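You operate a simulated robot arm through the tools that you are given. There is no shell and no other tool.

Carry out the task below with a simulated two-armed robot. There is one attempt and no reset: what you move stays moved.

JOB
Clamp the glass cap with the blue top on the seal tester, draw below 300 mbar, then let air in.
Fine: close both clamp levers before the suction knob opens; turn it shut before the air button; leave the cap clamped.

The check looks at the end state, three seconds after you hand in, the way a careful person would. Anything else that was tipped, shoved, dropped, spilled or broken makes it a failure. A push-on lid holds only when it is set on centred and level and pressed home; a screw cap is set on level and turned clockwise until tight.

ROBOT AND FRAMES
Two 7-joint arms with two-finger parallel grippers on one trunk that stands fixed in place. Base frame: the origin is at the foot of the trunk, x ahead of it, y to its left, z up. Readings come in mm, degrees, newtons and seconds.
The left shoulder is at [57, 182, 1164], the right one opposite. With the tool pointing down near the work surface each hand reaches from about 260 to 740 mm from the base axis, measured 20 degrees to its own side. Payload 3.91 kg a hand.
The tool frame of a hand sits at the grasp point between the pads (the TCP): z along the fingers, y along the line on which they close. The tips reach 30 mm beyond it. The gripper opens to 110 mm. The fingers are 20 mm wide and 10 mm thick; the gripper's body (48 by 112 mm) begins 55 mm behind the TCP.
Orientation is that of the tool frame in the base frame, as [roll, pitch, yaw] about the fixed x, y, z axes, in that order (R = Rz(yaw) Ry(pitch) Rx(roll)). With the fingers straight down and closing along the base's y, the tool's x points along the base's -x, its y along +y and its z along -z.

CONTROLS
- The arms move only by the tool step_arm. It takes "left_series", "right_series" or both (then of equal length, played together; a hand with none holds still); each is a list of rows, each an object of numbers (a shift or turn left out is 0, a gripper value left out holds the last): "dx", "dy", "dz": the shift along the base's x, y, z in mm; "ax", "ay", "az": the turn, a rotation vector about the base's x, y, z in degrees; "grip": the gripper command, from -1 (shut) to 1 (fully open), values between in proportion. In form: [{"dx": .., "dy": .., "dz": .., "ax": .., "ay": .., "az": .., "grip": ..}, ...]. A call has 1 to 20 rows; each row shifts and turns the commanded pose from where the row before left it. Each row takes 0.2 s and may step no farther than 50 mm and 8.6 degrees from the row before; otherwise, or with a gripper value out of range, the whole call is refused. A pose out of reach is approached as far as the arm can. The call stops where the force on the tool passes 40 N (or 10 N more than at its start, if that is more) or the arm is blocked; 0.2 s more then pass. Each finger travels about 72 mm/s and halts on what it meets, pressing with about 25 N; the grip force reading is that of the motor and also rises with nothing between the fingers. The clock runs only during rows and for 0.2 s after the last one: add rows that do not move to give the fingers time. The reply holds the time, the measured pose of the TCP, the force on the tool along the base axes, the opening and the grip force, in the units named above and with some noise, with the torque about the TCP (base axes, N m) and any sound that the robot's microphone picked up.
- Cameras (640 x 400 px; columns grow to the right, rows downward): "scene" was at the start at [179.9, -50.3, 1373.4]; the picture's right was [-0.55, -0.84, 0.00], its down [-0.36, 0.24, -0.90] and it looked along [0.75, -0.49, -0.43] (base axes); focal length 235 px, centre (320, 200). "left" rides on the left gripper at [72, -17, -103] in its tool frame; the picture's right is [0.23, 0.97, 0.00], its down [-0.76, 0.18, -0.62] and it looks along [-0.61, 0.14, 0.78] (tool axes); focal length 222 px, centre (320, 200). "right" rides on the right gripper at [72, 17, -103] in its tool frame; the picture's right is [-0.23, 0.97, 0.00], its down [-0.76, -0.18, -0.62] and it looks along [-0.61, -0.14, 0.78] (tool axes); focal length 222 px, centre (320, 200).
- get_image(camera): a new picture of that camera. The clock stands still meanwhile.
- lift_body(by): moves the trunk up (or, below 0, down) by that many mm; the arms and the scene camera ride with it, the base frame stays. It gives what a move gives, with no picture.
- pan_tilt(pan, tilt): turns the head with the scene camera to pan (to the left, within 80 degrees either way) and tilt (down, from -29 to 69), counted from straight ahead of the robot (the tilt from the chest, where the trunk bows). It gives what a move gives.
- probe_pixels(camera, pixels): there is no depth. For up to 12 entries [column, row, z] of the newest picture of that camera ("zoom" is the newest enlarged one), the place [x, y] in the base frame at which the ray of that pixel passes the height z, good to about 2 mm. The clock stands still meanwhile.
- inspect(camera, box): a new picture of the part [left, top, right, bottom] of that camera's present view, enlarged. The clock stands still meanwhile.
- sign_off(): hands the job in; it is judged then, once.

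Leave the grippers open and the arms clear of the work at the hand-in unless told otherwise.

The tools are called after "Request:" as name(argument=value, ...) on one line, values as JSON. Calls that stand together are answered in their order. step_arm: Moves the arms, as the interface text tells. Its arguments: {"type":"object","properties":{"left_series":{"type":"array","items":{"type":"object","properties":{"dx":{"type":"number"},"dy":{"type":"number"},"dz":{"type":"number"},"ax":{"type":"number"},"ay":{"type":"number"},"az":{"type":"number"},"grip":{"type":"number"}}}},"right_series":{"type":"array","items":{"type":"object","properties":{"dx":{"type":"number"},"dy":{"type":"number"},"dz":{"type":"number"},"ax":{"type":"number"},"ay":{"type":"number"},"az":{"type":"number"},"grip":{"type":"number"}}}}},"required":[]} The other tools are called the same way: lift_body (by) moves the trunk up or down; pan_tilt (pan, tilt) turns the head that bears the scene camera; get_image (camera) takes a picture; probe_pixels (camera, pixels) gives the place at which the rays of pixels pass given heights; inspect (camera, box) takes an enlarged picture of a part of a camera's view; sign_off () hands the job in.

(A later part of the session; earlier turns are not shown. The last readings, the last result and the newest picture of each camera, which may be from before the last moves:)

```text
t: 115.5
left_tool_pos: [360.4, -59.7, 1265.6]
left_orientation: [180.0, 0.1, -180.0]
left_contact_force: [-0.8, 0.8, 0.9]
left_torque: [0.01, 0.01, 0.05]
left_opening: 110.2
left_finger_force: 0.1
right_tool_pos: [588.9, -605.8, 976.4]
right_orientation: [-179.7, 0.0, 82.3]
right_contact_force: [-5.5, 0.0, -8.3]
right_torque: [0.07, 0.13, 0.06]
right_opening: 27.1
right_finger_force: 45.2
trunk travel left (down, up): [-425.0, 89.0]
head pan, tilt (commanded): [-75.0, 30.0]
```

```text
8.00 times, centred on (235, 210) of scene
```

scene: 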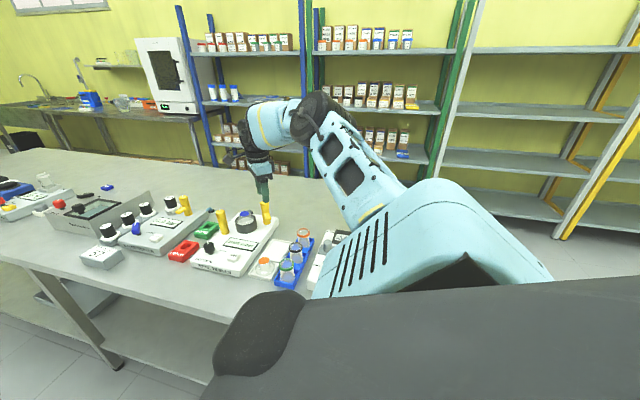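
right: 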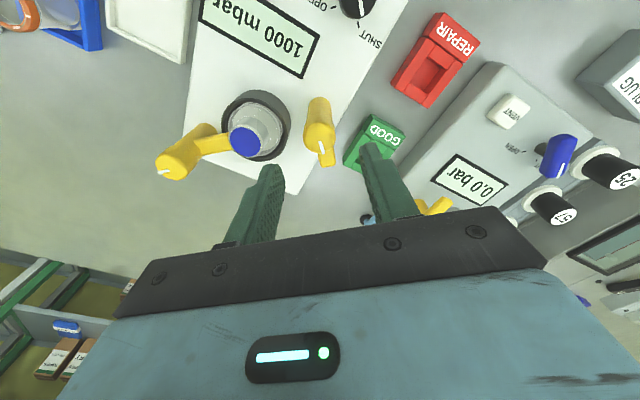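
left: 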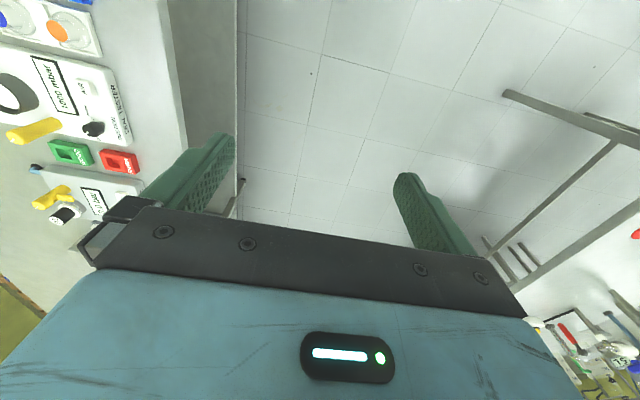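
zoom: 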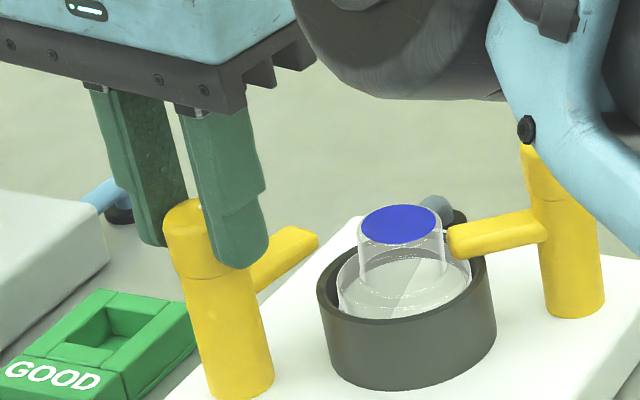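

Nose A swings toward the cup freely. Another 24° and check again before it meets the flange.

Request:
step_arm(right_series=[{"az": -6}, {"az": -6}, {"az": -6}, {"az": -6}, {}])

Request:
inspect(camera="scene", box=[215, 195, 265, 235])

```text
t: 116.7
left_tool_pos: [361.0, -60.8, 1266.4]
left_orientation: [-180.0, -0.1, 180.0]
left_contact_force: [0.1, 0.7, -0.9]
left_torque: [0.01, 0.01, 0.01]
left_opening: 109.8
left_finger_force: 0.1
right_tool_pos: [589.8, -604.9, 976.6]
right_orientation: [-179.7, 0.0, 58.3]
right_contact_force: [-3.7, 0.8, -9.7]
right_torque: [0.17, 0.0, 0.01]
right_opening: 27.0
right_finger_force: 45.3
trunk travel left (down, up): [-425.0, 89.0]
head pan, tilt (commanded): [-75.0, 30.0]
```

```text
10.00 times, centred on (240, 215) of scene
```

zoom: 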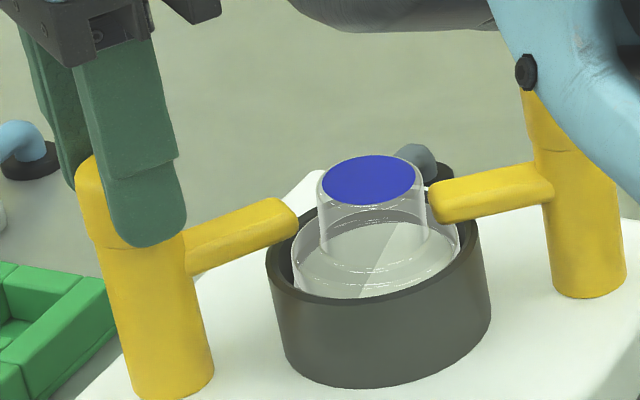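

Nose A's tip is at the rim, no torque yet. Continuing in 3° rows.

Request:
step_arm(right_series=[{"az": -3}, {"az": -3}, {"az": -3}, {}])

Request:
inspect(camera="scene", box=[225, 200, 261, 230])

```text
t: 117.7
left_tool_pos: [360.4, -60.8, 1265.3]
left_orientation: [180.0, 0.0, -180.0]
left_contact_force: [-0.2, 0.4, -0.4]
left_torque: [0.0, -0.03, -0.01]
left_opening: 110.1
left_finger_force: 0.0
right_tool_pos: [590.1, -605.4, 976.9]
right_orientation: [-179.6, -0.1, 49.3]
right_contact_force: [-2.1, -0.2, -7.1]
right_torque: [0.03, -0.03, 0.0]
right_opening: 27.0
right_finger_force: 44.7
trunk travel left (down, up): [-425.0, 89.0]
head pan, tilt (commanded): [-75.0, 30.0]
```

```text
13.33 times, centred on (243, 215) of scene
```

zoom: 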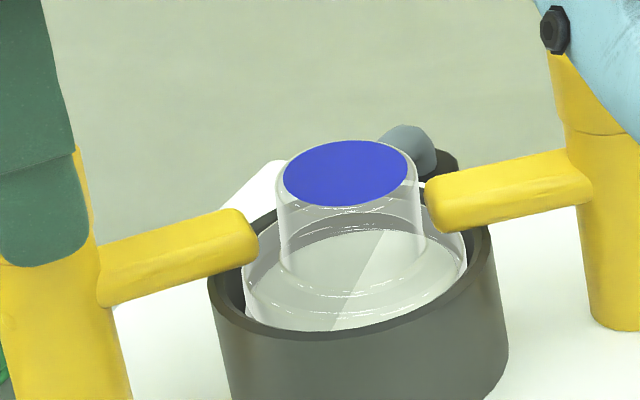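

Nose A is over the flange's edge, cap not disturbed. Continuing to the stop.

Request:
step_arm(right_series=[{"az": -3}, {"az": -3}, {"az": -2}, {}])

Request:
inspect(camera="scene", box=[225, 200, 261, 230])

```text
t: 118.7
left_tool_pos: [360.4, -60.5, 1265.4]
left_orientation: [180.0, 0.1, -179.9]
left_contact_force: [-0.4, 0.0, -0.2]
left_torque: [0.01, -0.01, -0.01]
left_opening: 110.0
left_finger_force: 0.0
right_tool_pos: [589.4, -604.4, 976.0]
right_orientation: [-179.8, 0.0, 41.3]
right_contact_force: [0.1, -4.4, -6.4]
right_torque: [-0.11, -0.12, 0.0]
right_opening: 27.2
right_finger_force: 45.0
trunk travel left (down, up): [-425.0, 89.0]
head pan, tilt (commanded): [-75.0, 30.0]
```

```text
13.33 times, centred on (243, 215) of scene
```

zoom: 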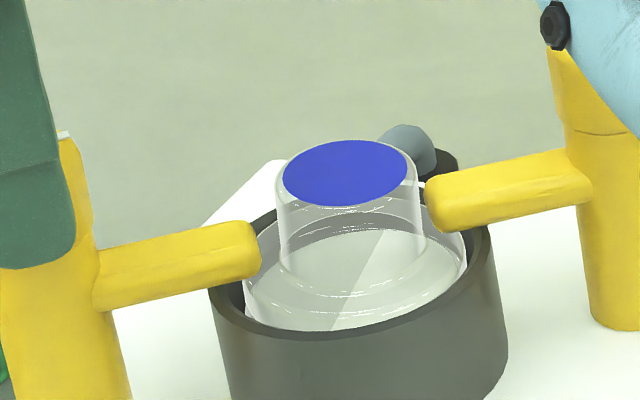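

No stop yet after 89°. Creeping on in 2° rows.

Request:
step_arm(right_series=[{"az": -2}, {"az": -2}, {}])

Request:
step_arm(right_series=[{"az": -1.5}, {}])

Request:
inspect(camera="right", box=[250, 60, 400, 220])

Request:
inspect(camera="scene", box=[225, 200, 261, 230])

```text
t: 119.5
left_tool_pos: [361.3, -60.4, 1266.4]
left_orientation: [179.9, -0.1, -180.0]
left_contact_force: [0.4, -0.5, 0.2]
left_torque: [0.0, 0.01, -0.04]
left_opening: 110.0
left_finger_force: 0.0
right_tool_pos: [590.2, -606.2, 975.3]
right_orientation: [-179.7, -0.1, 37.4]
right_contact_force: [1.7, -2.6, -5.0]
right_torque: [0.08, -0.14, 0.51]
right_opening: 27.0
right_finger_force: 45.5
trunk travel left (down, up): [-425.0, 89.0]
head pan, tilt (commanded): [-75.0, 30.0]
```

```text
t: 120.1
left_tool_pos: [361.6, -60.6, 1265.4]
left_orientation: [180.0, -0.1, 180.0]
left_contact_force: [0.7, 0.0, -0.3]
left_torque: [0.0, -0.02, -0.02]
left_opening: 110.3
left_finger_force: 0.1
right_tool_pos: [590.3, -605.5, 977.0]
right_orientation: [-179.8, 0.1, 35.8]
right_contact_force: [4.2, -2.1, -3.9]
right_torque: [-0.03, -0.25, 0.47]
right_opening: 27.3
right_finger_force: 44.6
trunk travel left (down, up): [-425.0, 89.0]
head pan, tilt (commanded): [-75.0, 30.0]
```

```text
2.50 times, centred on (325, 140) of right
```

zoom: 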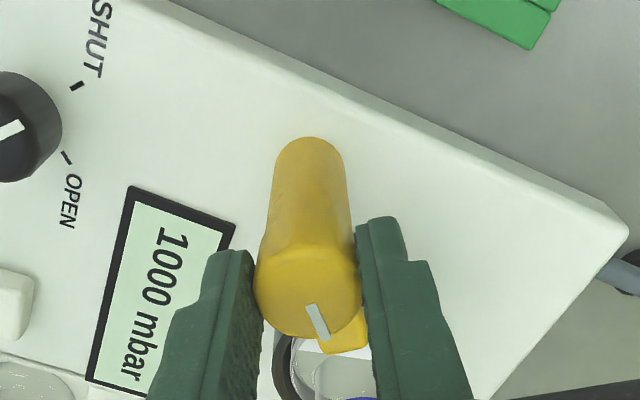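

```text
13.33 times, centred on (243, 215) of scene
```

zoom: 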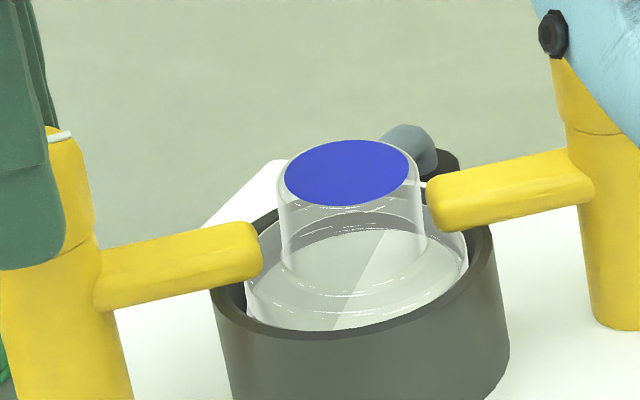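

Stop reached at A too (torque ≈0.5 N·m). Relax, release and rise; then I'll look at the clamped cap from above.

Request:
step_arm(right_series=[{"az": 2.5}, {"grip": -0.05}, {}, {}, {"dz": 20}, {"dz": 25}, {"dz": 15}, {"dx": -25, "dy": -22}, {"dx": -25, "dy": -22}, {}])

Request:
inspect(camera="right", box=[260, 60, 380, 170])

Request:
inspect(camera="scene", box=[220, 195, 276, 235])

```text
t: 122.3
left_tool_pos: [361.1, -60.5, 1264.5]
left_orientation: [-179.9, 0.0, -179.9]
left_contact_force: [-0.1, 0.8, 0.2]
left_torque: [0.0, 0.02, 0.04]
left_opening: 109.9
left_finger_force: 0.1
right_tool_pos: [541.0, -647.9, 1037.5]
right_orientation: [-179.8, 0.0, 38.4]
right_contact_force: [0.1, -0.2, 1.2]
right_torque: [-0.01, 0.05, -0.01]
right_opening: 52.2
right_finger_force: 0.0
trunk travel left (down, up): [-425.0, 89.0]
head pan, tilt (commanded): [-75.0, 30.0]
```

```text
3.64 times, centred on (320, 115) of right
```

zoom: 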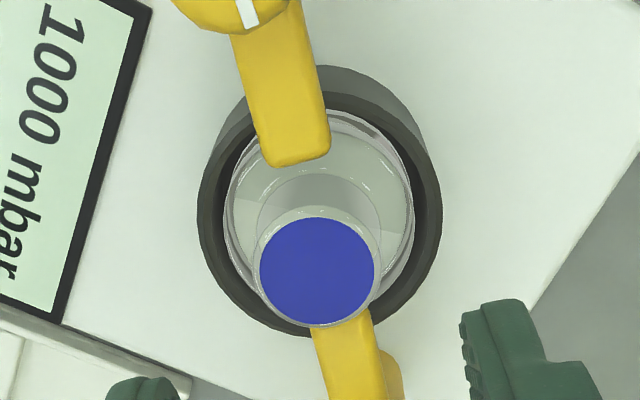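

```text
10.00 times, centred on (248, 215) of scene
```

zoom: 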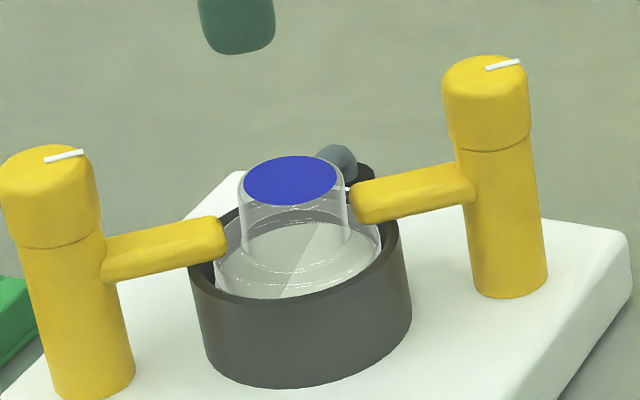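

Both noses are over the flange now. Next, the suction knob: I'll move the hand above it at about (570,-512), turning to yaw ≈130°, staying at tips ≈1007.

Request:
step_arm(right_series=[{"dx": 2.6, "dy": 12.4, "az": 8.3}, {"dx": 2.6, "dy": 12.4, "az": 8.3}, {"dx": 2.6, "dy": 12.4, "az": 8.3}, {"dx": 2.6, "dy": 12.4, "az": 8.3}, {"dx": 2.6, "dy": 12.4, "az": 8.3}, {"dx": 2.6, "dy": 12.4, "az": 8.3}, {"dx": 2.6, "dy": 12.4, "az": 8.3}, {"dx": 2.6, "dy": 12.4, "az": 8.3}, {"dx": 2.6, "dy": 12.4, "az": 8.3}, {"dx": 2.6, "dy": 12.4, "az": 8.3}, {"dx": 2.6, "dy": 12.4, "az": 8.3}, {}])

Request:
get_image(camera="right")

Request:
inspect(camera="right", box=[260, 60, 380, 170])

Request:
get_image(camera="scene")

```text
t: 124.9
left_tool_pos: [360.9, -59.8, 1265.3]
left_orientation: [180.0, 0.0, -180.0]
left_contact_force: [-0.6, 0.2, 0.2]
left_torque: [0.01, 0.02, -0.01]
left_opening: 110.1
left_finger_force: 0.1
right_tool_pos: [567.3, -511.5, 1036.4]
right_orientation: [-179.8, -0.1, 129.8]
right_contact_force: [0.3, 0.9, -0.1]
right_torque: [-0.03, 0.01, -0.02]
right_opening: 52.0
right_finger_force: 0.0
trunk travel left (down, up): [-425.0, 89.0]
head pan, tilt (commanded): [-75.0, 30.0]
```

```text
taken
```

right: 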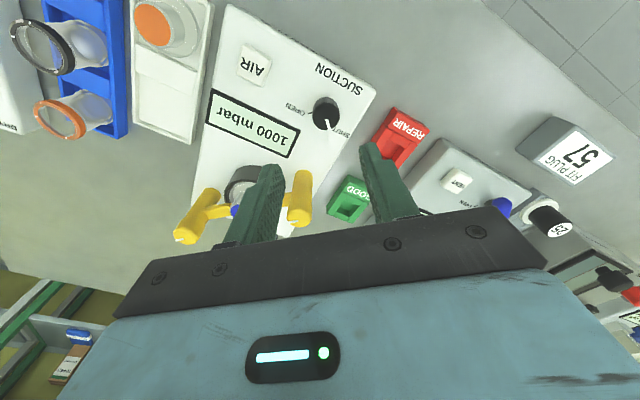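

```text
3.64 times, centred on (320, 115) of right
```

zoom: 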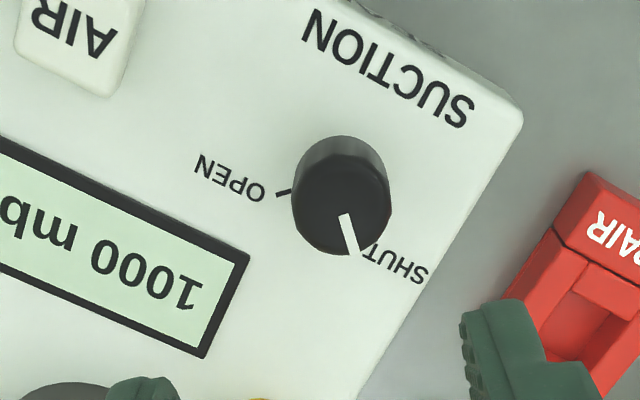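

```text
taken
```

scene: 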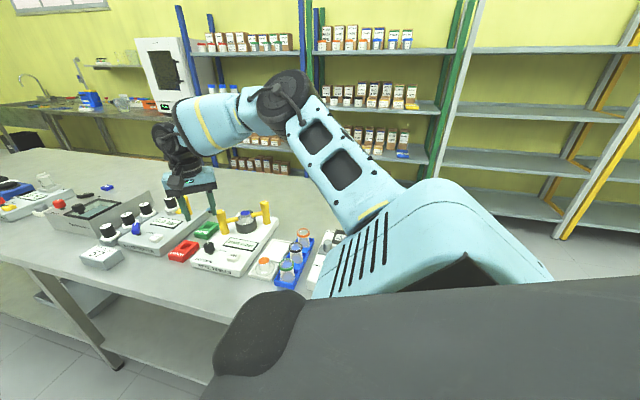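

The knob's top centre is at zoom (342,203), pointer toward SHUT; OPEN is 90° clockwise. I'll probe it here and in the scene zoom to fix its position and height.

Request:
probe_pixels(camera="zoom", pixels=[[320, 200, 915]])

Request:
inspect(camera="right", box=[290, 85, 360, 145])

Request:
probe_pixels(camera="zoom", pixels=[[320, 200, 905], [320, 200, 910], [320, 200, 915], [320, 200, 920]])

Request:
inspect(camera="scene", box=[195, 235, 245, 270])

```text
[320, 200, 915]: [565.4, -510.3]
```

```text
6.67 times, centred on (325, 115) of right
```

zoom: 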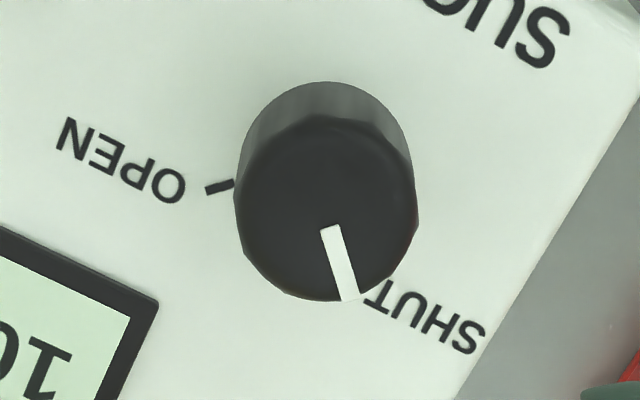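

```text
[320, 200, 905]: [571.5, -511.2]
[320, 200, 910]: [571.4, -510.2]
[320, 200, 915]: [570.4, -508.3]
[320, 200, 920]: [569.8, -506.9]
```

```text
11.43 times, centred on (220, 252) of scene
```

zoom: 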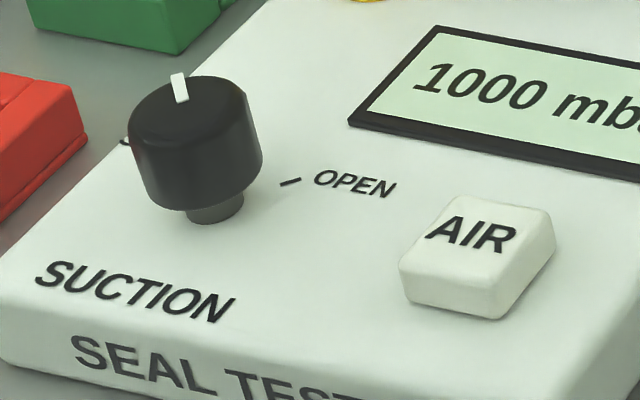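

Probing the knob's top centre in the scene zoom, (187,108).

Request:
probe_pixels(camera="zoom", pixels=[[187, 108, 900], [187, 108, 905], [187, 108, 910], [187, 108, 915], [480, 228, 890], [480, 228, 895], [480, 228, 900], [215, 215, 883]])

Request:
inspect(camera="right", box=[290, 85, 360, 145])

Request:
probe_pixels(camera="zoom", pixels=[[326, 210, 900], [326, 210, 905], [326, 210, 910], [326, 210, 915]])

```text
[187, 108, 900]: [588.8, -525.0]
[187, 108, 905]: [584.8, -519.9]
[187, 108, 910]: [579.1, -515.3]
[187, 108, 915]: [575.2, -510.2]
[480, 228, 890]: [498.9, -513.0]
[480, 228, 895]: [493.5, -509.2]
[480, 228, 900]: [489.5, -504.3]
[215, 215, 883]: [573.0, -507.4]
```

```text
6.67 times, centred on (325, 115) of right
```

zoom: 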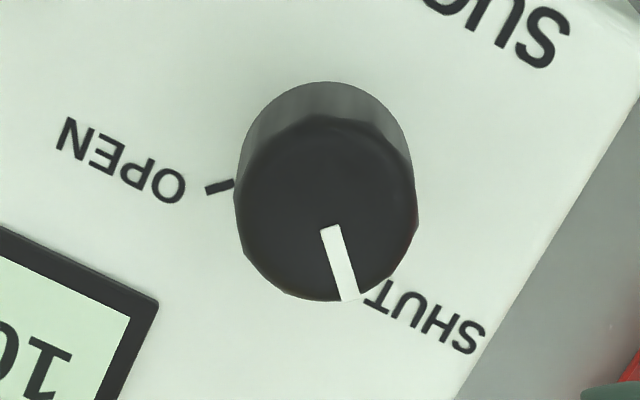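

```text
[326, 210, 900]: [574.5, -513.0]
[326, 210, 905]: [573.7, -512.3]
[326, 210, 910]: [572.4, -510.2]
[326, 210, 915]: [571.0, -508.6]
```

Scene and right views differ by a few mm in x, so I'll rotate the hand to yaw ≈40° above the knob (also testing the needed wrist range) and probe again from there.

Request:
step_arm(right_series=[{"dx": 2, "dy": 1.5, "az": -8.2}, {"az": -8.2}, {"az": -8.2}, {"az": -8.2}, {"az": -8.2}, {"az": -8.2}, {"az": -8.2}, {"az": -8.2}, {"az": -8.2}, {"az": -8.2}, {"az": -8}, {}])

Request:
inspect(camera="right", box=[285, 85, 355, 145])

Request:
get_image(camera="right")

```text
t: 127.5
left_tool_pos: [360.5, -60.1, 1267.0]
left_orientation: [-180.0, 0.0, -180.0]
left_contact_force: [-0.3, -0.2, -0.2]
left_torque: [-0.02, 0.0, 0.0]
left_opening: 109.9
left_finger_force: 0.1
right_tool_pos: [569.4, -510.7, 1037.7]
right_orientation: [-179.8, 0.0, 39.5]
right_contact_force: [0.7, 0.0, 0.3]
right_torque: [0.0, 0.0, 0.04]
right_opening: 52.2
right_finger_force: 0.0
trunk travel left (down, up): [-425.0, 89.0]
head pan, tilt (commanded): [-75.0, 30.0]
```

```text
6.67 times, centred on (320, 115) of right
```

zoom: 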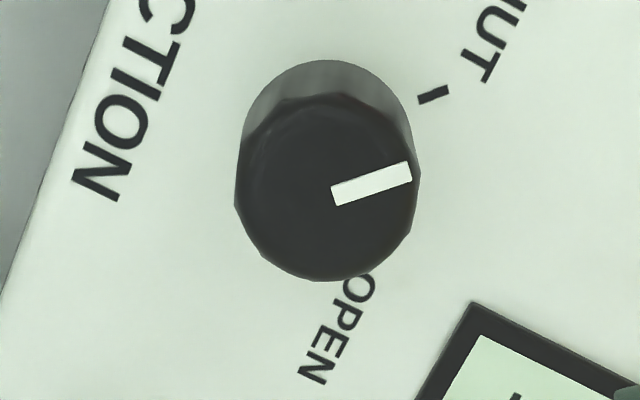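

```text
taken
```

right: 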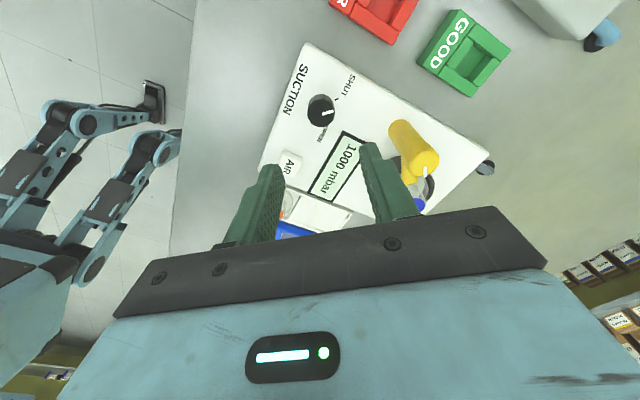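

Top circle centre here ≈(328,188).

Request:
probe_pixels(camera="zoom", pixels=[[328, 188, 900], [328, 188, 905], [328, 188, 910], [328, 188, 915], [236, 188, 910], [420, 185, 910]])

```text
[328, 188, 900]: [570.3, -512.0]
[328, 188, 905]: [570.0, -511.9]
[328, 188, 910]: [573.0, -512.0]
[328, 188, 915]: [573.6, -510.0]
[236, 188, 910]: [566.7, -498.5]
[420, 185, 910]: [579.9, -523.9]
```

The two hand views agree at z≈910: knob axis ≈(572.5,-511), Ø≈28.6. I'll turn back to yaw ≈130°, centre, and descend so the tips reach z≈897 (TCP 927).

Request:
step_arm(right_series=[{"dx": 2.8, "dy": -0.4, "az": 8.2}, {"az": 8.2}, {"az": 8.2}, {"az": 8.2}, {"az": 8.2}, {"az": 8.2}, {"az": 8.2}, {"az": 8.2}, {"az": 8.2}, {"az": 8.2}, {"az": 8}, {"dz": -30}, {"dz": -30}, {"dz": -25}, {"dz": -15}, {"dz": -9}, {}])

Request:
inspect(camera="right", box=[250, 90, 390, 220])

Request:
inspect(camera="scene", box=[180, 225, 250, 270])

```text
t: 131.1
left_tool_pos: [359.3, -59.5, 1264.9]
left_orientation: [-179.9, 0.0, 180.0]
left_contact_force: [0.6, -0.2, -0.4]
left_torque: [0.0, -0.02, 0.03]
left_opening: 109.8
left_finger_force: 0.1
right_tool_pos: [572.6, -511.7, 927.4]
right_orientation: [-179.8, 0.0, 129.7]
right_contact_force: [-0.6, 0.3, -0.2]
right_torque: [0.01, 0.04, 0.0]
right_opening: 52.4
right_finger_force: 0.0
trunk travel left (down, up): [-425.0, 89.0]
head pan, tilt (commanded): [-75.0, 30.0]
```

```text
3.08 times, centred on (320, 155) of right
```

zoom: 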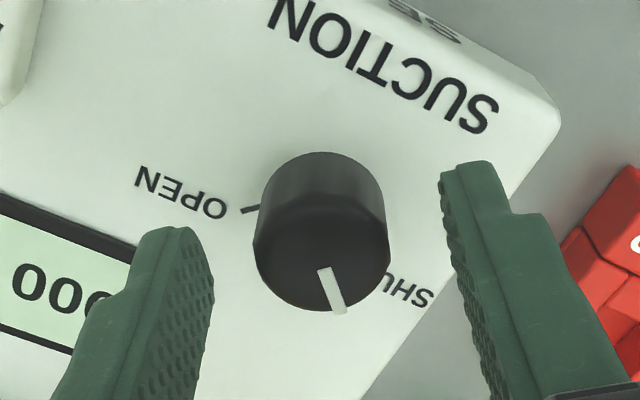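

```text
8.89 times, centred on (215, 248) of scene
```

zoom: 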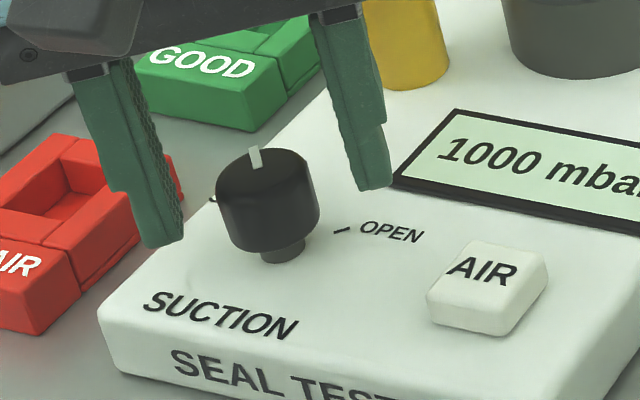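

Knob centred between the fingers, display readable in the scene view (1000 mbar). Both levers are closed, so now I grip the knob and turn it clockwise toward OPEN, first 45°.

Request:
step_arm(right_series=[{"grip": -1}, {}, {}, {"az": -6}, {"az": -6}, {"az": -6}, {"az": -6}, {"az": -6}, {"az": -6}, {"az": -6}, {}])

Request:
inspect(camera="scene", box=[180, 215, 260, 270])

Request:
inspect(camera="right", box=[250, 90, 390, 220])

```text
t: 133.5
left_tool_pos: [362.5, -59.6, 1266.0]
left_orientation: [-180.0, -0.2, 180.0]
left_contact_force: [0.5, 0.6, 0.0]
left_torque: [0.01, 0.01, 0.02]
left_opening: 110.0
left_finger_force: 0.0
right_tool_pos: [573.7, -511.5, 927.5]
right_orientation: [-179.6, 0.0, 87.5]
right_contact_force: [1.9, 7.1, -5.8]
right_torque: [0.52, -0.09, -0.02]
right_opening: 26.8
right_finger_force: 44.7
trunk travel left (down, up): [-425.0, 89.0]
head pan, tilt (commanded): [-75.0, 30.0]
```

```text
7.27 times, centred on (220, 242) of scene
```

zoom: 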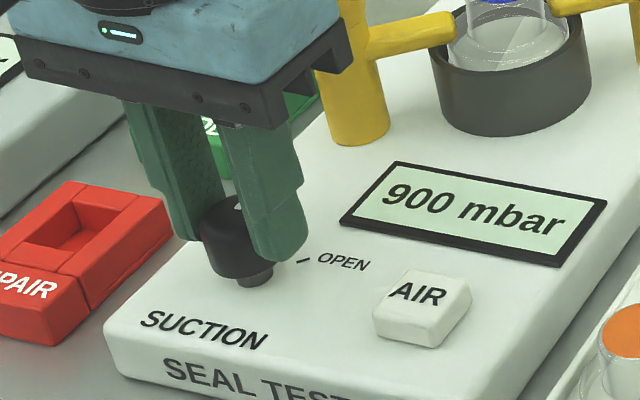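

```text
3.08 times, centred on (320, 155) of right
```

zoom: 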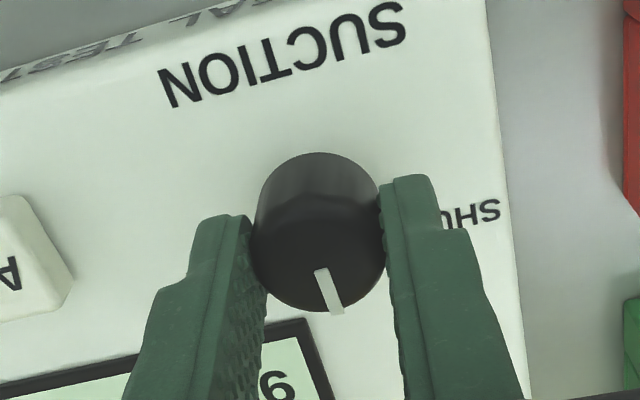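

The display already shows 900 mbar, so the cap holds. Continuing the knob to fully OPEN and reading the display.

Request:
step_arm(right_series=[{"az": -6}, {"az": -6}, {"az": -6}, {"az": -6}, {"az": -6}, {"az": -6}, {"az": -4}, {}])

Request:
inspect(camera="scene", box=[180, 205, 270, 270])

```text
t: 135.3
left_tool_pos: [360.6, -58.8, 1265.4]
left_orientation: [-180.0, 0.0, -180.0]
left_contact_force: [-0.1, -0.4, -0.1]
left_torque: [0.02, -0.03, -0.02]
left_opening: 110.0
left_finger_force: 0.2
right_tool_pos: [572.9, -510.5, 928.6]
right_orientation: [-179.7, 0.1, 47.5]
right_contact_force: [-2.3, 10.9, -6.6]
right_torque: [0.7, -0.31, 0.05]
right_opening: 27.2
right_finger_force: 44.7
trunk travel left (down, up): [-425.0, 89.0]
head pan, tilt (commanded): [-75.0, 30.0]
```

```text
6.15 times, centred on (225, 238) of scene
```

zoom: 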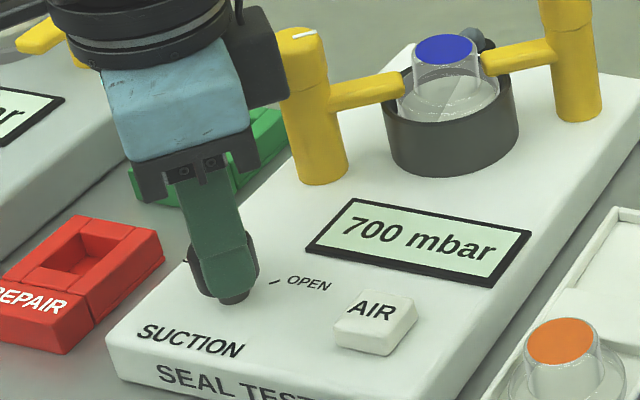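

700 mbar and falling. I hold the knob open and wait 2.4 s.

Request:
step_arm(right_series=[{}, {}, {}, {}, {}, {}, {}, {}, {}, {}, {}, {}])

Request:
inspect(camera="scene", box=[180, 205, 270, 270])

```text
t: 137.9
left_tool_pos: [361.7, -58.6, 1266.4]
left_orientation: [-180.0, 0.0, -180.0]
left_contact_force: [-0.2, -0.3, 0.0]
left_torque: [-0.04, -0.01, 0.0]
left_opening: 109.8
left_finger_force: 0.0
right_tool_pos: [573.0, -510.7, 928.5]
right_orientation: [-179.7, 0.2, 47.7]
right_contact_force: [-4.8, 11.7, -11.5]
right_torque: [0.15, 0.33, -0.01]
right_opening: 27.3
right_finger_force: 45.3
trunk travel left (down, up): [-425.0, 89.0]
head pan, tilt (commanded): [-75.0, 30.0]
```

```text
6.15 times, centred on (225, 238) of scene
```

zoom: 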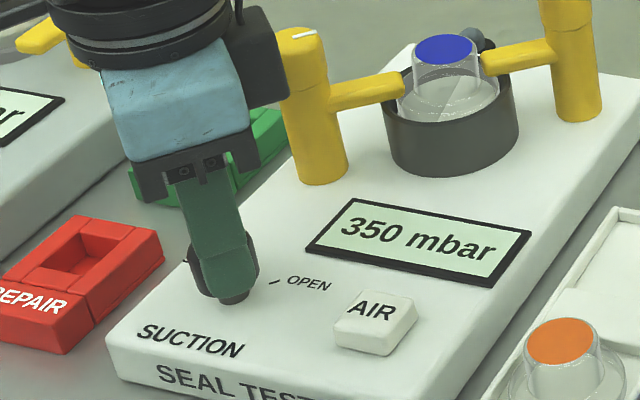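

350 mbar. Another 1.4 s to be clearly below 300.

Request:
step_arm(right_series=[{}, {}, {}, {}, {}, {}])

Request:
inspect(camera="scene", box=[180, 205, 270, 270])

```text
t: 139.3
left_tool_pos: [362.0, -58.8, 1265.2]
left_orientation: [-179.9, 0.1, 180.0]
left_contact_force: [0.5, 0.1, 0.6]
left_torque: [0.0, 0.0, 0.01]
left_opening: 109.9
left_finger_force: 0.1
right_tool_pos: [571.7, -510.4, 927.1]
right_orientation: [-179.6, 0.0, 47.7]
right_contact_force: [-6.4, 12.1, -13.1]
right_torque: [0.3, 0.33, -0.01]
right_opening: 27.2
right_finger_force: 45.3
trunk travel left (down, up): [-425.0, 89.0]
head pan, tilt (commanded): [-75.0, 30.0]
```

```text
6.15 times, centred on (225, 238) of scene
```

zoom: 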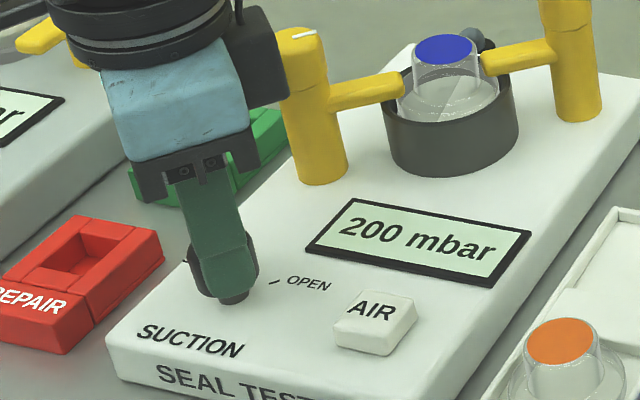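

200 mbar, below 300. Now I turn the knob back counter-clockwise to SHUT.

Request:
step_arm(right_series=[{"az": 6}, {"az": 6}, {"az": 6}, {"az": 6}, {"az": 6}, {"az": 6}, {"az": 6}, {"az": 6}, {"az": 6}, {"az": 6}, {"az": 6}, {"az": 6}, {"az": 6}, {"az": 3}, {}])

Request:
inspect(camera="scene", box=[180, 205, 270, 270])

Request:
inspect(camera="right", box=[250, 90, 390, 220])

```text
t: 142.5
left_tool_pos: [361.2, -57.6, 1266.5]
left_orientation: [180.0, 0.0, 180.0]
left_contact_force: [-0.2, -0.5, -0.1]
left_torque: [0.03, 0.01, 0.0]
left_opening: 109.9
left_finger_force: 0.1
right_tool_pos: [573.4, -510.9, 928.1]
right_orientation: [-179.7, -0.1, 128.8]
right_contact_force: [-4.1, 15.1, -14.7]
right_torque: [0.63, 0.25, -0.03]
right_opening: 26.8
right_finger_force: 45.2
trunk travel left (down, up): [-425.0, 89.0]
head pan, tilt (commanded): [-75.0, 30.0]
```

```text
6.15 times, centred on (225, 238) of scene
```

zoom: 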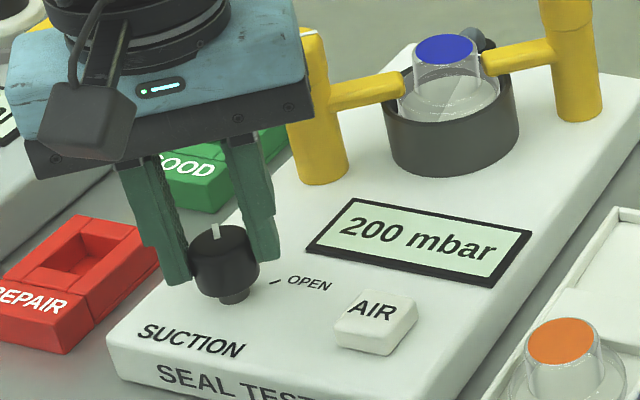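

```text
3.08 times, centred on (320, 155) of right
```

zoom: 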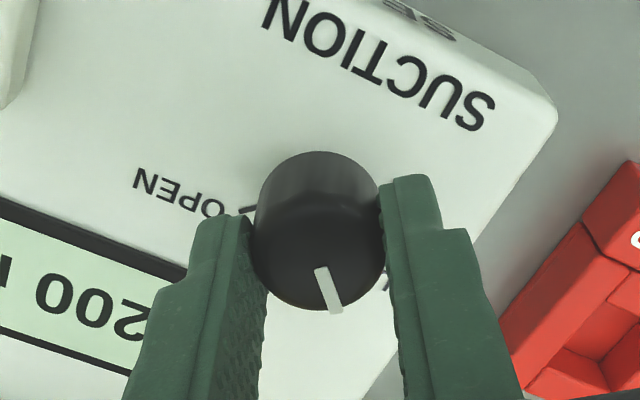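

The display holds 200 mbar with the knob back at SHUT. I'll nudge 3° more to be sure it's against the stop.

Request:
step_arm(right_series=[{"az": 1.5}, {"az": 1.5}, {}])

Request:
inspect(camera="scene", box=[180, 205, 270, 270])

```text
t: 143.3
left_tool_pos: [361.3, -59.1, 1265.7]
left_orientation: [180.0, -0.1, -180.0]
left_contact_force: [0.1, 0.3, 0.5]
left_torque: [0.01, 0.0, 0.02]
left_opening: 110.2
left_finger_force: 0.2
right_tool_pos: [573.4, -510.9, 928.5]
right_orientation: [-179.7, 0.0, 131.7]
right_contact_force: [-1.5, 14.8, -12.9]
right_torque: [0.39, 0.15, -0.05]
right_opening: 27.0
right_finger_force: 45.1
trunk travel left (down, up): [-425.0, 89.0]
head pan, tilt (commanded): [-75.0, 30.0]
```

```text
6.15 times, centred on (225, 238) of scene
```

zoom: 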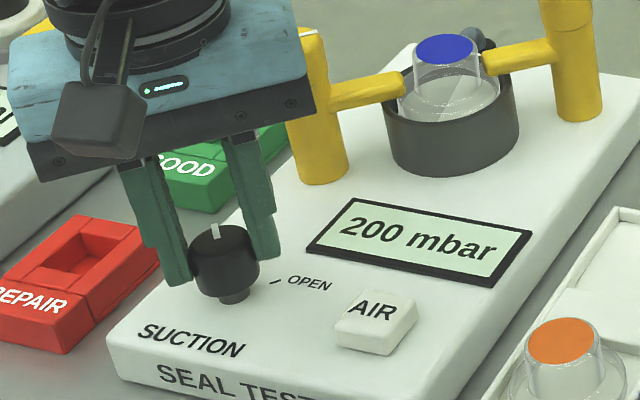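

No stop torque yet; two more small turns.

Request:
step_arm(right_series=[{"az": 1.5}, {"az": 1.5}, {}])

Request:
inspect(camera="right", box=[250, 90, 390, 220])

```text
t: 144.1
left_tool_pos: [361.8, -58.7, 1266.2]
left_orientation: [179.9, 0.0, -180.0]
left_contact_force: [0.8, -0.4, 0.3]
left_torque: [-0.01, -0.02, 0.0]
left_opening: 109.7
left_finger_force: 0.1
right_tool_pos: [573.8, -512.1, 928.3]
right_orientation: [-179.8, -0.1, 134.7]
right_contact_force: [0.9, 13.2, -11.7]
right_torque: [0.06, -0.26, -0.25]
right_opening: 27.2
right_finger_force: 45.1
trunk travel left (down, up): [-425.0, 89.0]
head pan, tilt (commanded): [-75.0, 30.0]
```

```text
3.08 times, centred on (320, 155) of right
```

zoom: 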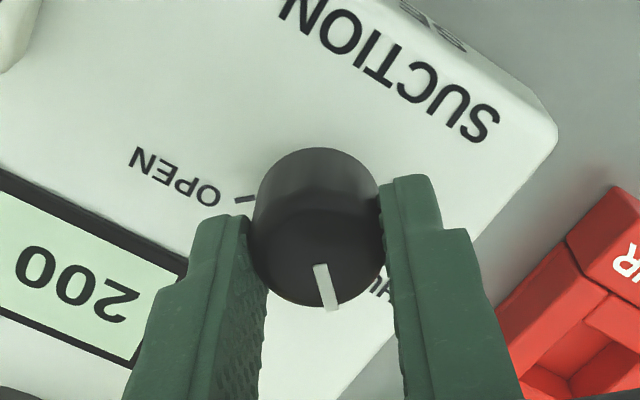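

SHUT stop felt (-0.25 N·m), display still 200 mbar. I release the knob (relaxing first) and rise.

Request:
step_arm(right_series=[{"az": -1.5}, {"grip": -0.05}, {}, {}, {"dz": 15}, {"dz": 35}, {"dz": 30}, {"dx": -28, "dy": 0.5, "grip": -1}, {"dx": -28, "dy": 0.5}, {"dx": -26}, {}])

Request:
get_image(camera="right")

Request:
inspect(camera="scene", box=[180, 205, 270, 270])

```text
t: 146.5
left_tool_pos: [361.5, -59.3, 1265.5]
left_orientation: [-180.0, -0.1, 179.9]
left_contact_force: [-1.3, 0.9, 0.6]
left_torque: [0.02, 0.03, -0.01]
left_opening: 109.9
left_finger_force: 0.0
right_tool_pos: [489.8, -511.2, 1006.8]
right_orientation: [-179.7, 0.0, 133.3]
right_contact_force: [-0.1, 0.0, -0.4]
right_torque: [-0.02, 0.03, -0.01]
right_opening: 0.0
right_finger_force: 25.0
trunk travel left (down, up): [-425.0, 89.0]
head pan, tilt (commanded): [-75.0, 30.0]
```

```text
taken
```

right: 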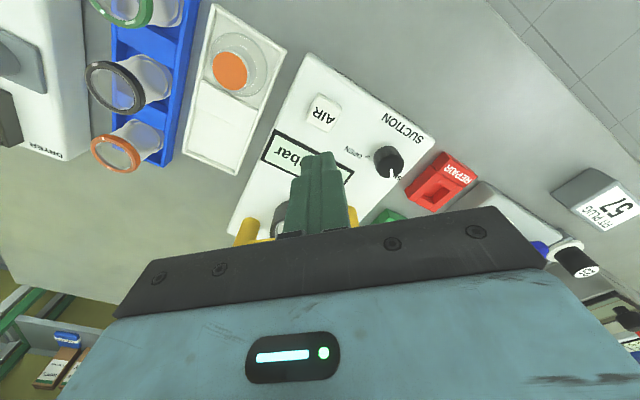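

```text
6.15 times, centred on (225, 238) of scene
```

zoom: 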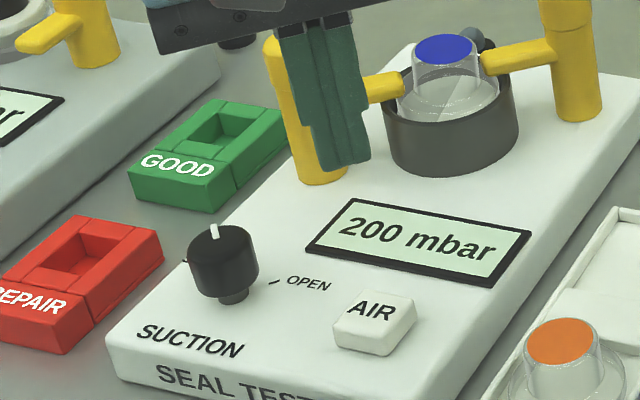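

The knob stands at SHUT, display 200 mbar. AIR appears at (324,112) in the right view. I'll zoom and probe its centre.

Request:
inspect(camera="right", box=[280, 80, 370, 150])

Request:
probe_pixels(camera="zoom", pixels=[[320, 200, 895]])

```text
5.71 times, centred on (325, 115) of right
```

zoom: 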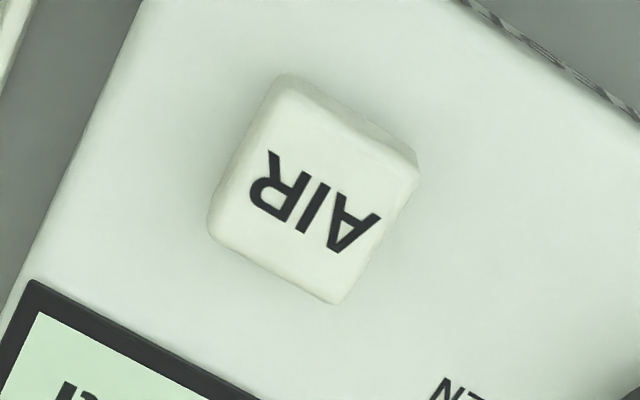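

```text
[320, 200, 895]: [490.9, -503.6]
```

Button centre ≈(490.5,-505), top z≈895–898. I move over it with closed fingers and go down to z≈938 (tips 908).

Request:
step_arm(right_series=[{"dx": 0.7, "dy": 6}, {"dz": -25}, {"dz": -25}, {"dz": -18}, {}])

Request:
inspect(camera="scene", box=[200, 225, 260, 270])

Request:
get_image(camera="right")

```text
t: 147.7
left_tool_pos: [360.0, -59.1, 1266.5]
left_orientation: [-180.0, -0.1, -180.0]
left_contact_force: [-0.3, -0.1, -0.2]
left_torque: [-0.02, 0.0, 0.0]
left_opening: 110.1
left_finger_force: 0.1
right_tool_pos: [491.1, -503.8, 939.7]
right_orientation: [-179.8, 0.0, 133.2]
right_contact_force: [-0.4, 0.2, 0.8]
right_torque: [-0.03, -0.01, 0.01]
right_opening: 0.2
right_finger_force: 24.8
trunk travel left (down, up): [-425.0, 89.0]
head pan, tilt (commanded): [-75.0, 30.0]
```

```text
8.89 times, centred on (230, 248) of scene
```

zoom: 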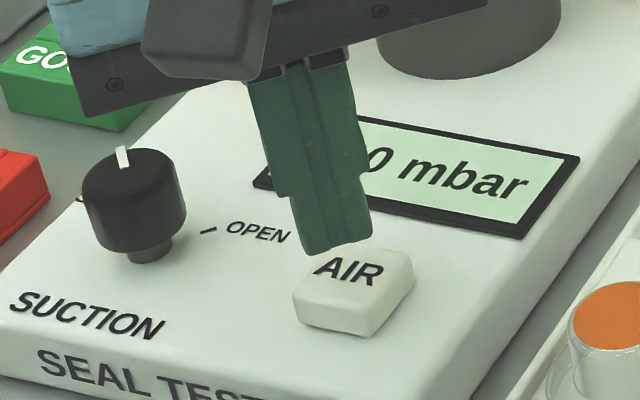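

```text
taken
```

right: 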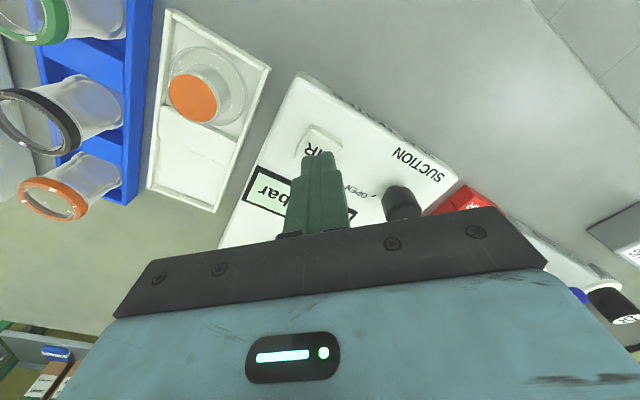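

The tips look slightly left of the button in the scene view. I'll check with a zoom from the hand camera before pressing.

Request:
inspect(camera="right", box=[270, 100, 370, 180])

Request:
probe_pixels(camera="zoom", pixels=[[320, 130, 890], [320, 130, 895], [320, 130, 900], [335, 200, 895]])

Request:
inspect(camera="scene", box=[215, 235, 250, 262])

Request:
probe_pixels(camera="zoom", pixels=[[320, 200, 895], [320, 200, 900], [330, 260, 895], [330, 260, 900]])

```text
5.00 times, centred on (320, 140) of right
```

zoom: 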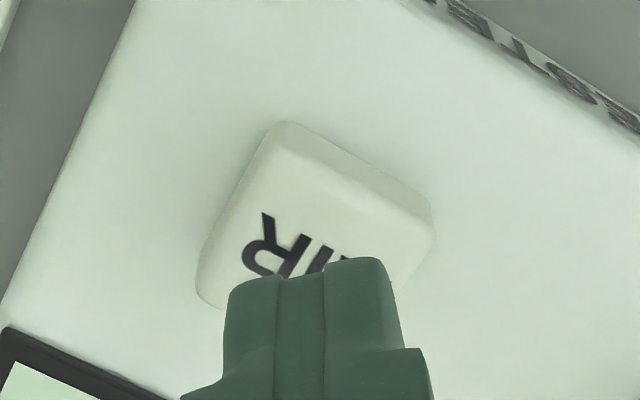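

```text
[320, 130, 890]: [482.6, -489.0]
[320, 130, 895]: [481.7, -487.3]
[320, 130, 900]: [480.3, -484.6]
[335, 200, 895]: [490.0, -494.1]
```

```text
14.81 times, centred on (232, 248) of scene
```

zoom: 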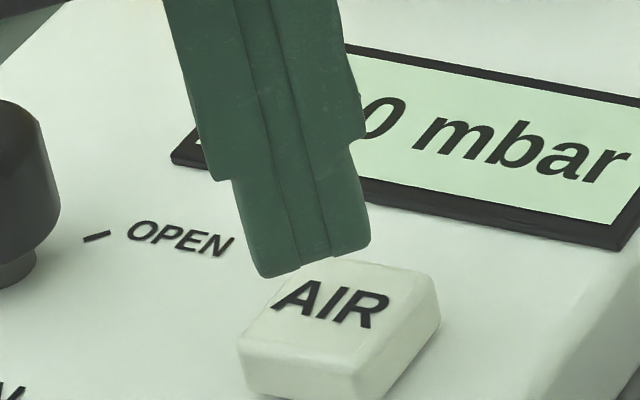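

```text
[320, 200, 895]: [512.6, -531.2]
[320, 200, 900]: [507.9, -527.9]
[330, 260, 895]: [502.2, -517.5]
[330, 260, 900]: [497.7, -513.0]
```

Averaging both views, the button's centre is ≈(490,-506). I shift (-1.1,-2.2) and descend in 2 mm rows until I feel it.

Request:
step_arm(right_series=[{"dx": -1.1, "dy": -2.2}, {"dz": -4}, {"dz": -3}, {"dz": -2}, {"dz": -2}, {}])

Request:
inspect(camera="scene", box=[205, 230, 260, 265])

```text
t: 149.1
left_tool_pos: [359.5, -59.6, 1266.0]
left_orientation: [-180.0, 0.0, -179.9]
left_contact_force: [-0.8, 0.6, -0.9]
left_torque: [0.02, 0.02, 0.02]
left_opening: 110.0
left_finger_force: 0.2
right_tool_pos: [490.3, -506.9, 929.6]
right_orientation: [-179.8, 0.0, 133.2]
right_contact_force: [-0.6, 0.8, 0.3]
right_torque: [0.01, 0.02, -0.03]
right_opening: 0.3
right_finger_force: 24.9
trunk travel left (down, up): [-425.0, 89.0]
head pan, tilt (commanded): [-75.0, 30.0]
```

```text
11.43 times, centred on (232, 248) of scene
```

zoom: 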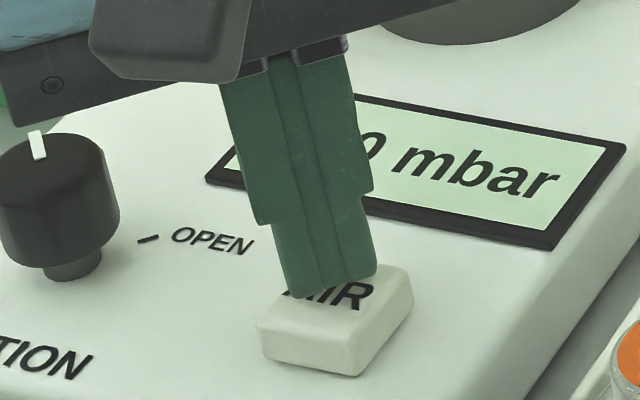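

The tips are over the button. Pressing on, 1.5 mm per row.

Request:
step_arm(right_series=[{"dz": -1.5}, {"dz": -1.5}, {"dz": -1.5}, {}])

Request:
inspect(camera="scene", box=[205, 230, 260, 265])

```text
t: 150.1
left_tool_pos: [362.1, -59.3, 1267.0]
left_orientation: [180.0, 0.0, -180.0]
left_contact_force: [-0.3, -0.9, -0.1]
left_torque: [-0.01, -0.03, 0.01]
left_opening: 110.1
left_finger_force: 0.1
right_tool_pos: [491.5, -505.9, 924.6]
right_orientation: [-180.0, 0.0, 133.2]
right_contact_force: [-0.1, -0.2, 0.0]
right_torque: [-0.01, -0.01, 0.01]
right_opening: 0.0
right_finger_force: 24.6
trunk travel left (down, up): [-425.0, 89.0]
head pan, tilt (commanded): [-75.0, 30.0]
```

```text
11.43 times, centred on (232, 248) of scene
```

zoom: 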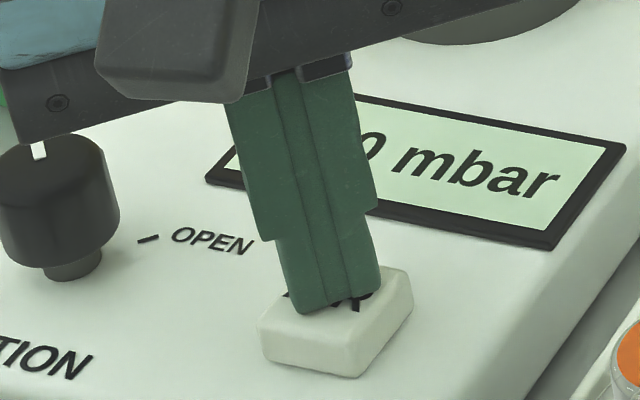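

The tips are just above the middle of the button, no force yet. Continue down.

Request:
step_arm(right_series=[{"dz": -1}, {"dz": -1}, {"dz": -1}, {}])

Request:
inspect(camera="scene", box=[205, 230, 260, 265])

```text
t: 151.1
left_tool_pos: [360.7, -60.0, 1264.7]
left_orientation: [-180.0, 0.0, -180.0]
left_contact_force: [-0.1, -0.5, -0.6]
left_torque: [-0.01, 0.02, 0.0]
left_opening: 110.1
left_finger_force: 0.0
right_tool_pos: [490.6, -506.2, 920.9]
right_orientation: [-179.9, 0.0, 133.2]
right_contact_force: [-1.3, -0.1, 1.7]
right_torque: [0.0, 0.02, 0.0]
right_opening: 0.0
right_finger_force: 24.9
trunk travel left (down, up): [-425.0, 89.0]
head pan, tilt (commanded): [-75.0, 30.0]
heard: click
```

```text
11.43 times, centred on (232, 248) of scene
```

zoom: 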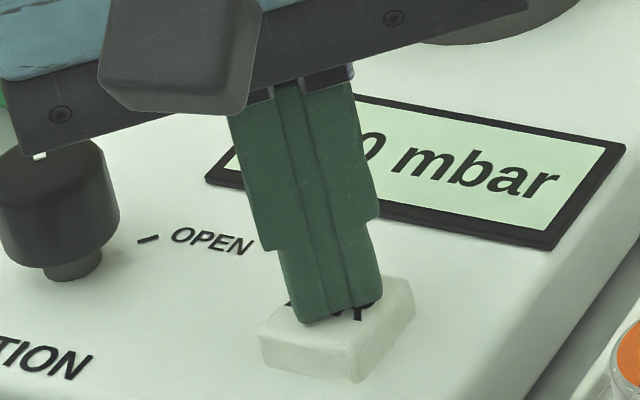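

A click: the AIR button is pressed. I hold it for 2 s to let the air in.

Request:
step_arm(right_series=[{}, {}, {}, {}, {}, {}, {}, {}, {}, {}])

Request:
inspect(camera="scene", box=[205, 215, 275, 265])

Request:
get_image(camera="right")

```text
t: 153.3
left_tool_pos: [360.2, -59.5, 1265.4]
left_orientation: [180.0, 0.0, 179.9]
left_contact_force: [0.4, -0.1, -0.6]
left_torque: [-0.02, 0.0, -0.05]
left_opening: 109.9
left_finger_force: 0.0
right_tool_pos: [490.2, -506.5, 920.9]
right_orientation: [-179.8, 0.0, 133.3]
right_contact_force: [-1.1, -0.8, 2.4]
right_torque: [-0.01, 0.0, -0.01]
right_opening: 0.0
right_finger_force: 24.5
trunk travel left (down, up): [-425.0, 89.0]
head pan, tilt (commanded): [-75.0, 30.0]
```

```text
8.00 times, centred on (240, 240) of scene
```

zoom: 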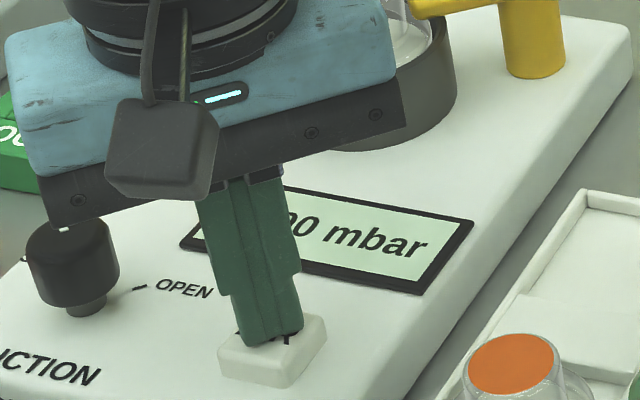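

```text
taken
```

right: 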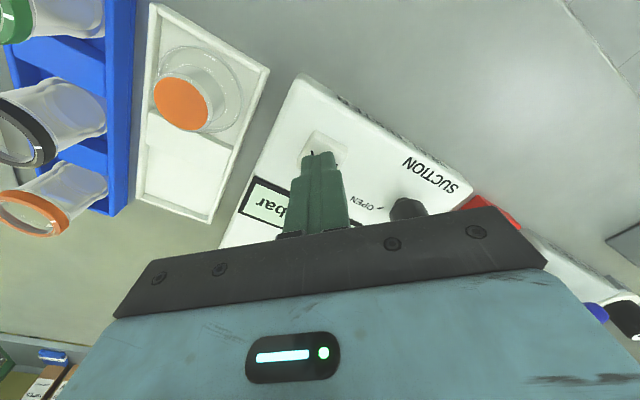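

The display's first digits are hidden by the finger. I rise to read it.

Request:
step_arm(right_series=[{"dz": 10}, {"dz": 30}, {"dz": 45}, {}])

Request:
inspect(camera="scene", box=[195, 205, 275, 265])

```text
t: 154.3
left_tool_pos: [361.8, -59.7, 1264.5]
left_orientation: [-179.9, -0.1, 180.0]
left_contact_force: [0.6, -0.6, -0.1]
left_torque: [0.01, 0.0, 0.02]
left_opening: 110.1
left_finger_force: 0.0
right_tool_pos: [490.1, -507.0, 1006.7]
right_orientation: [-179.9, 0.0, 133.1]
right_contact_force: [1.0, -0.1, 0.4]
right_torque: [-0.01, -0.02, -0.02]
right_opening: 0.0
right_finger_force: 24.9
trunk travel left (down, up): [-425.0, 89.0]
head pan, tilt (commanded): [-75.0, 30.0]
```

```text
6.67 times, centred on (235, 235) of scene
```

zoom: 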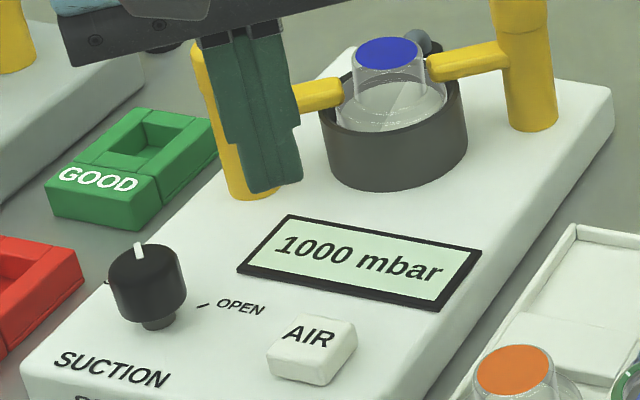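

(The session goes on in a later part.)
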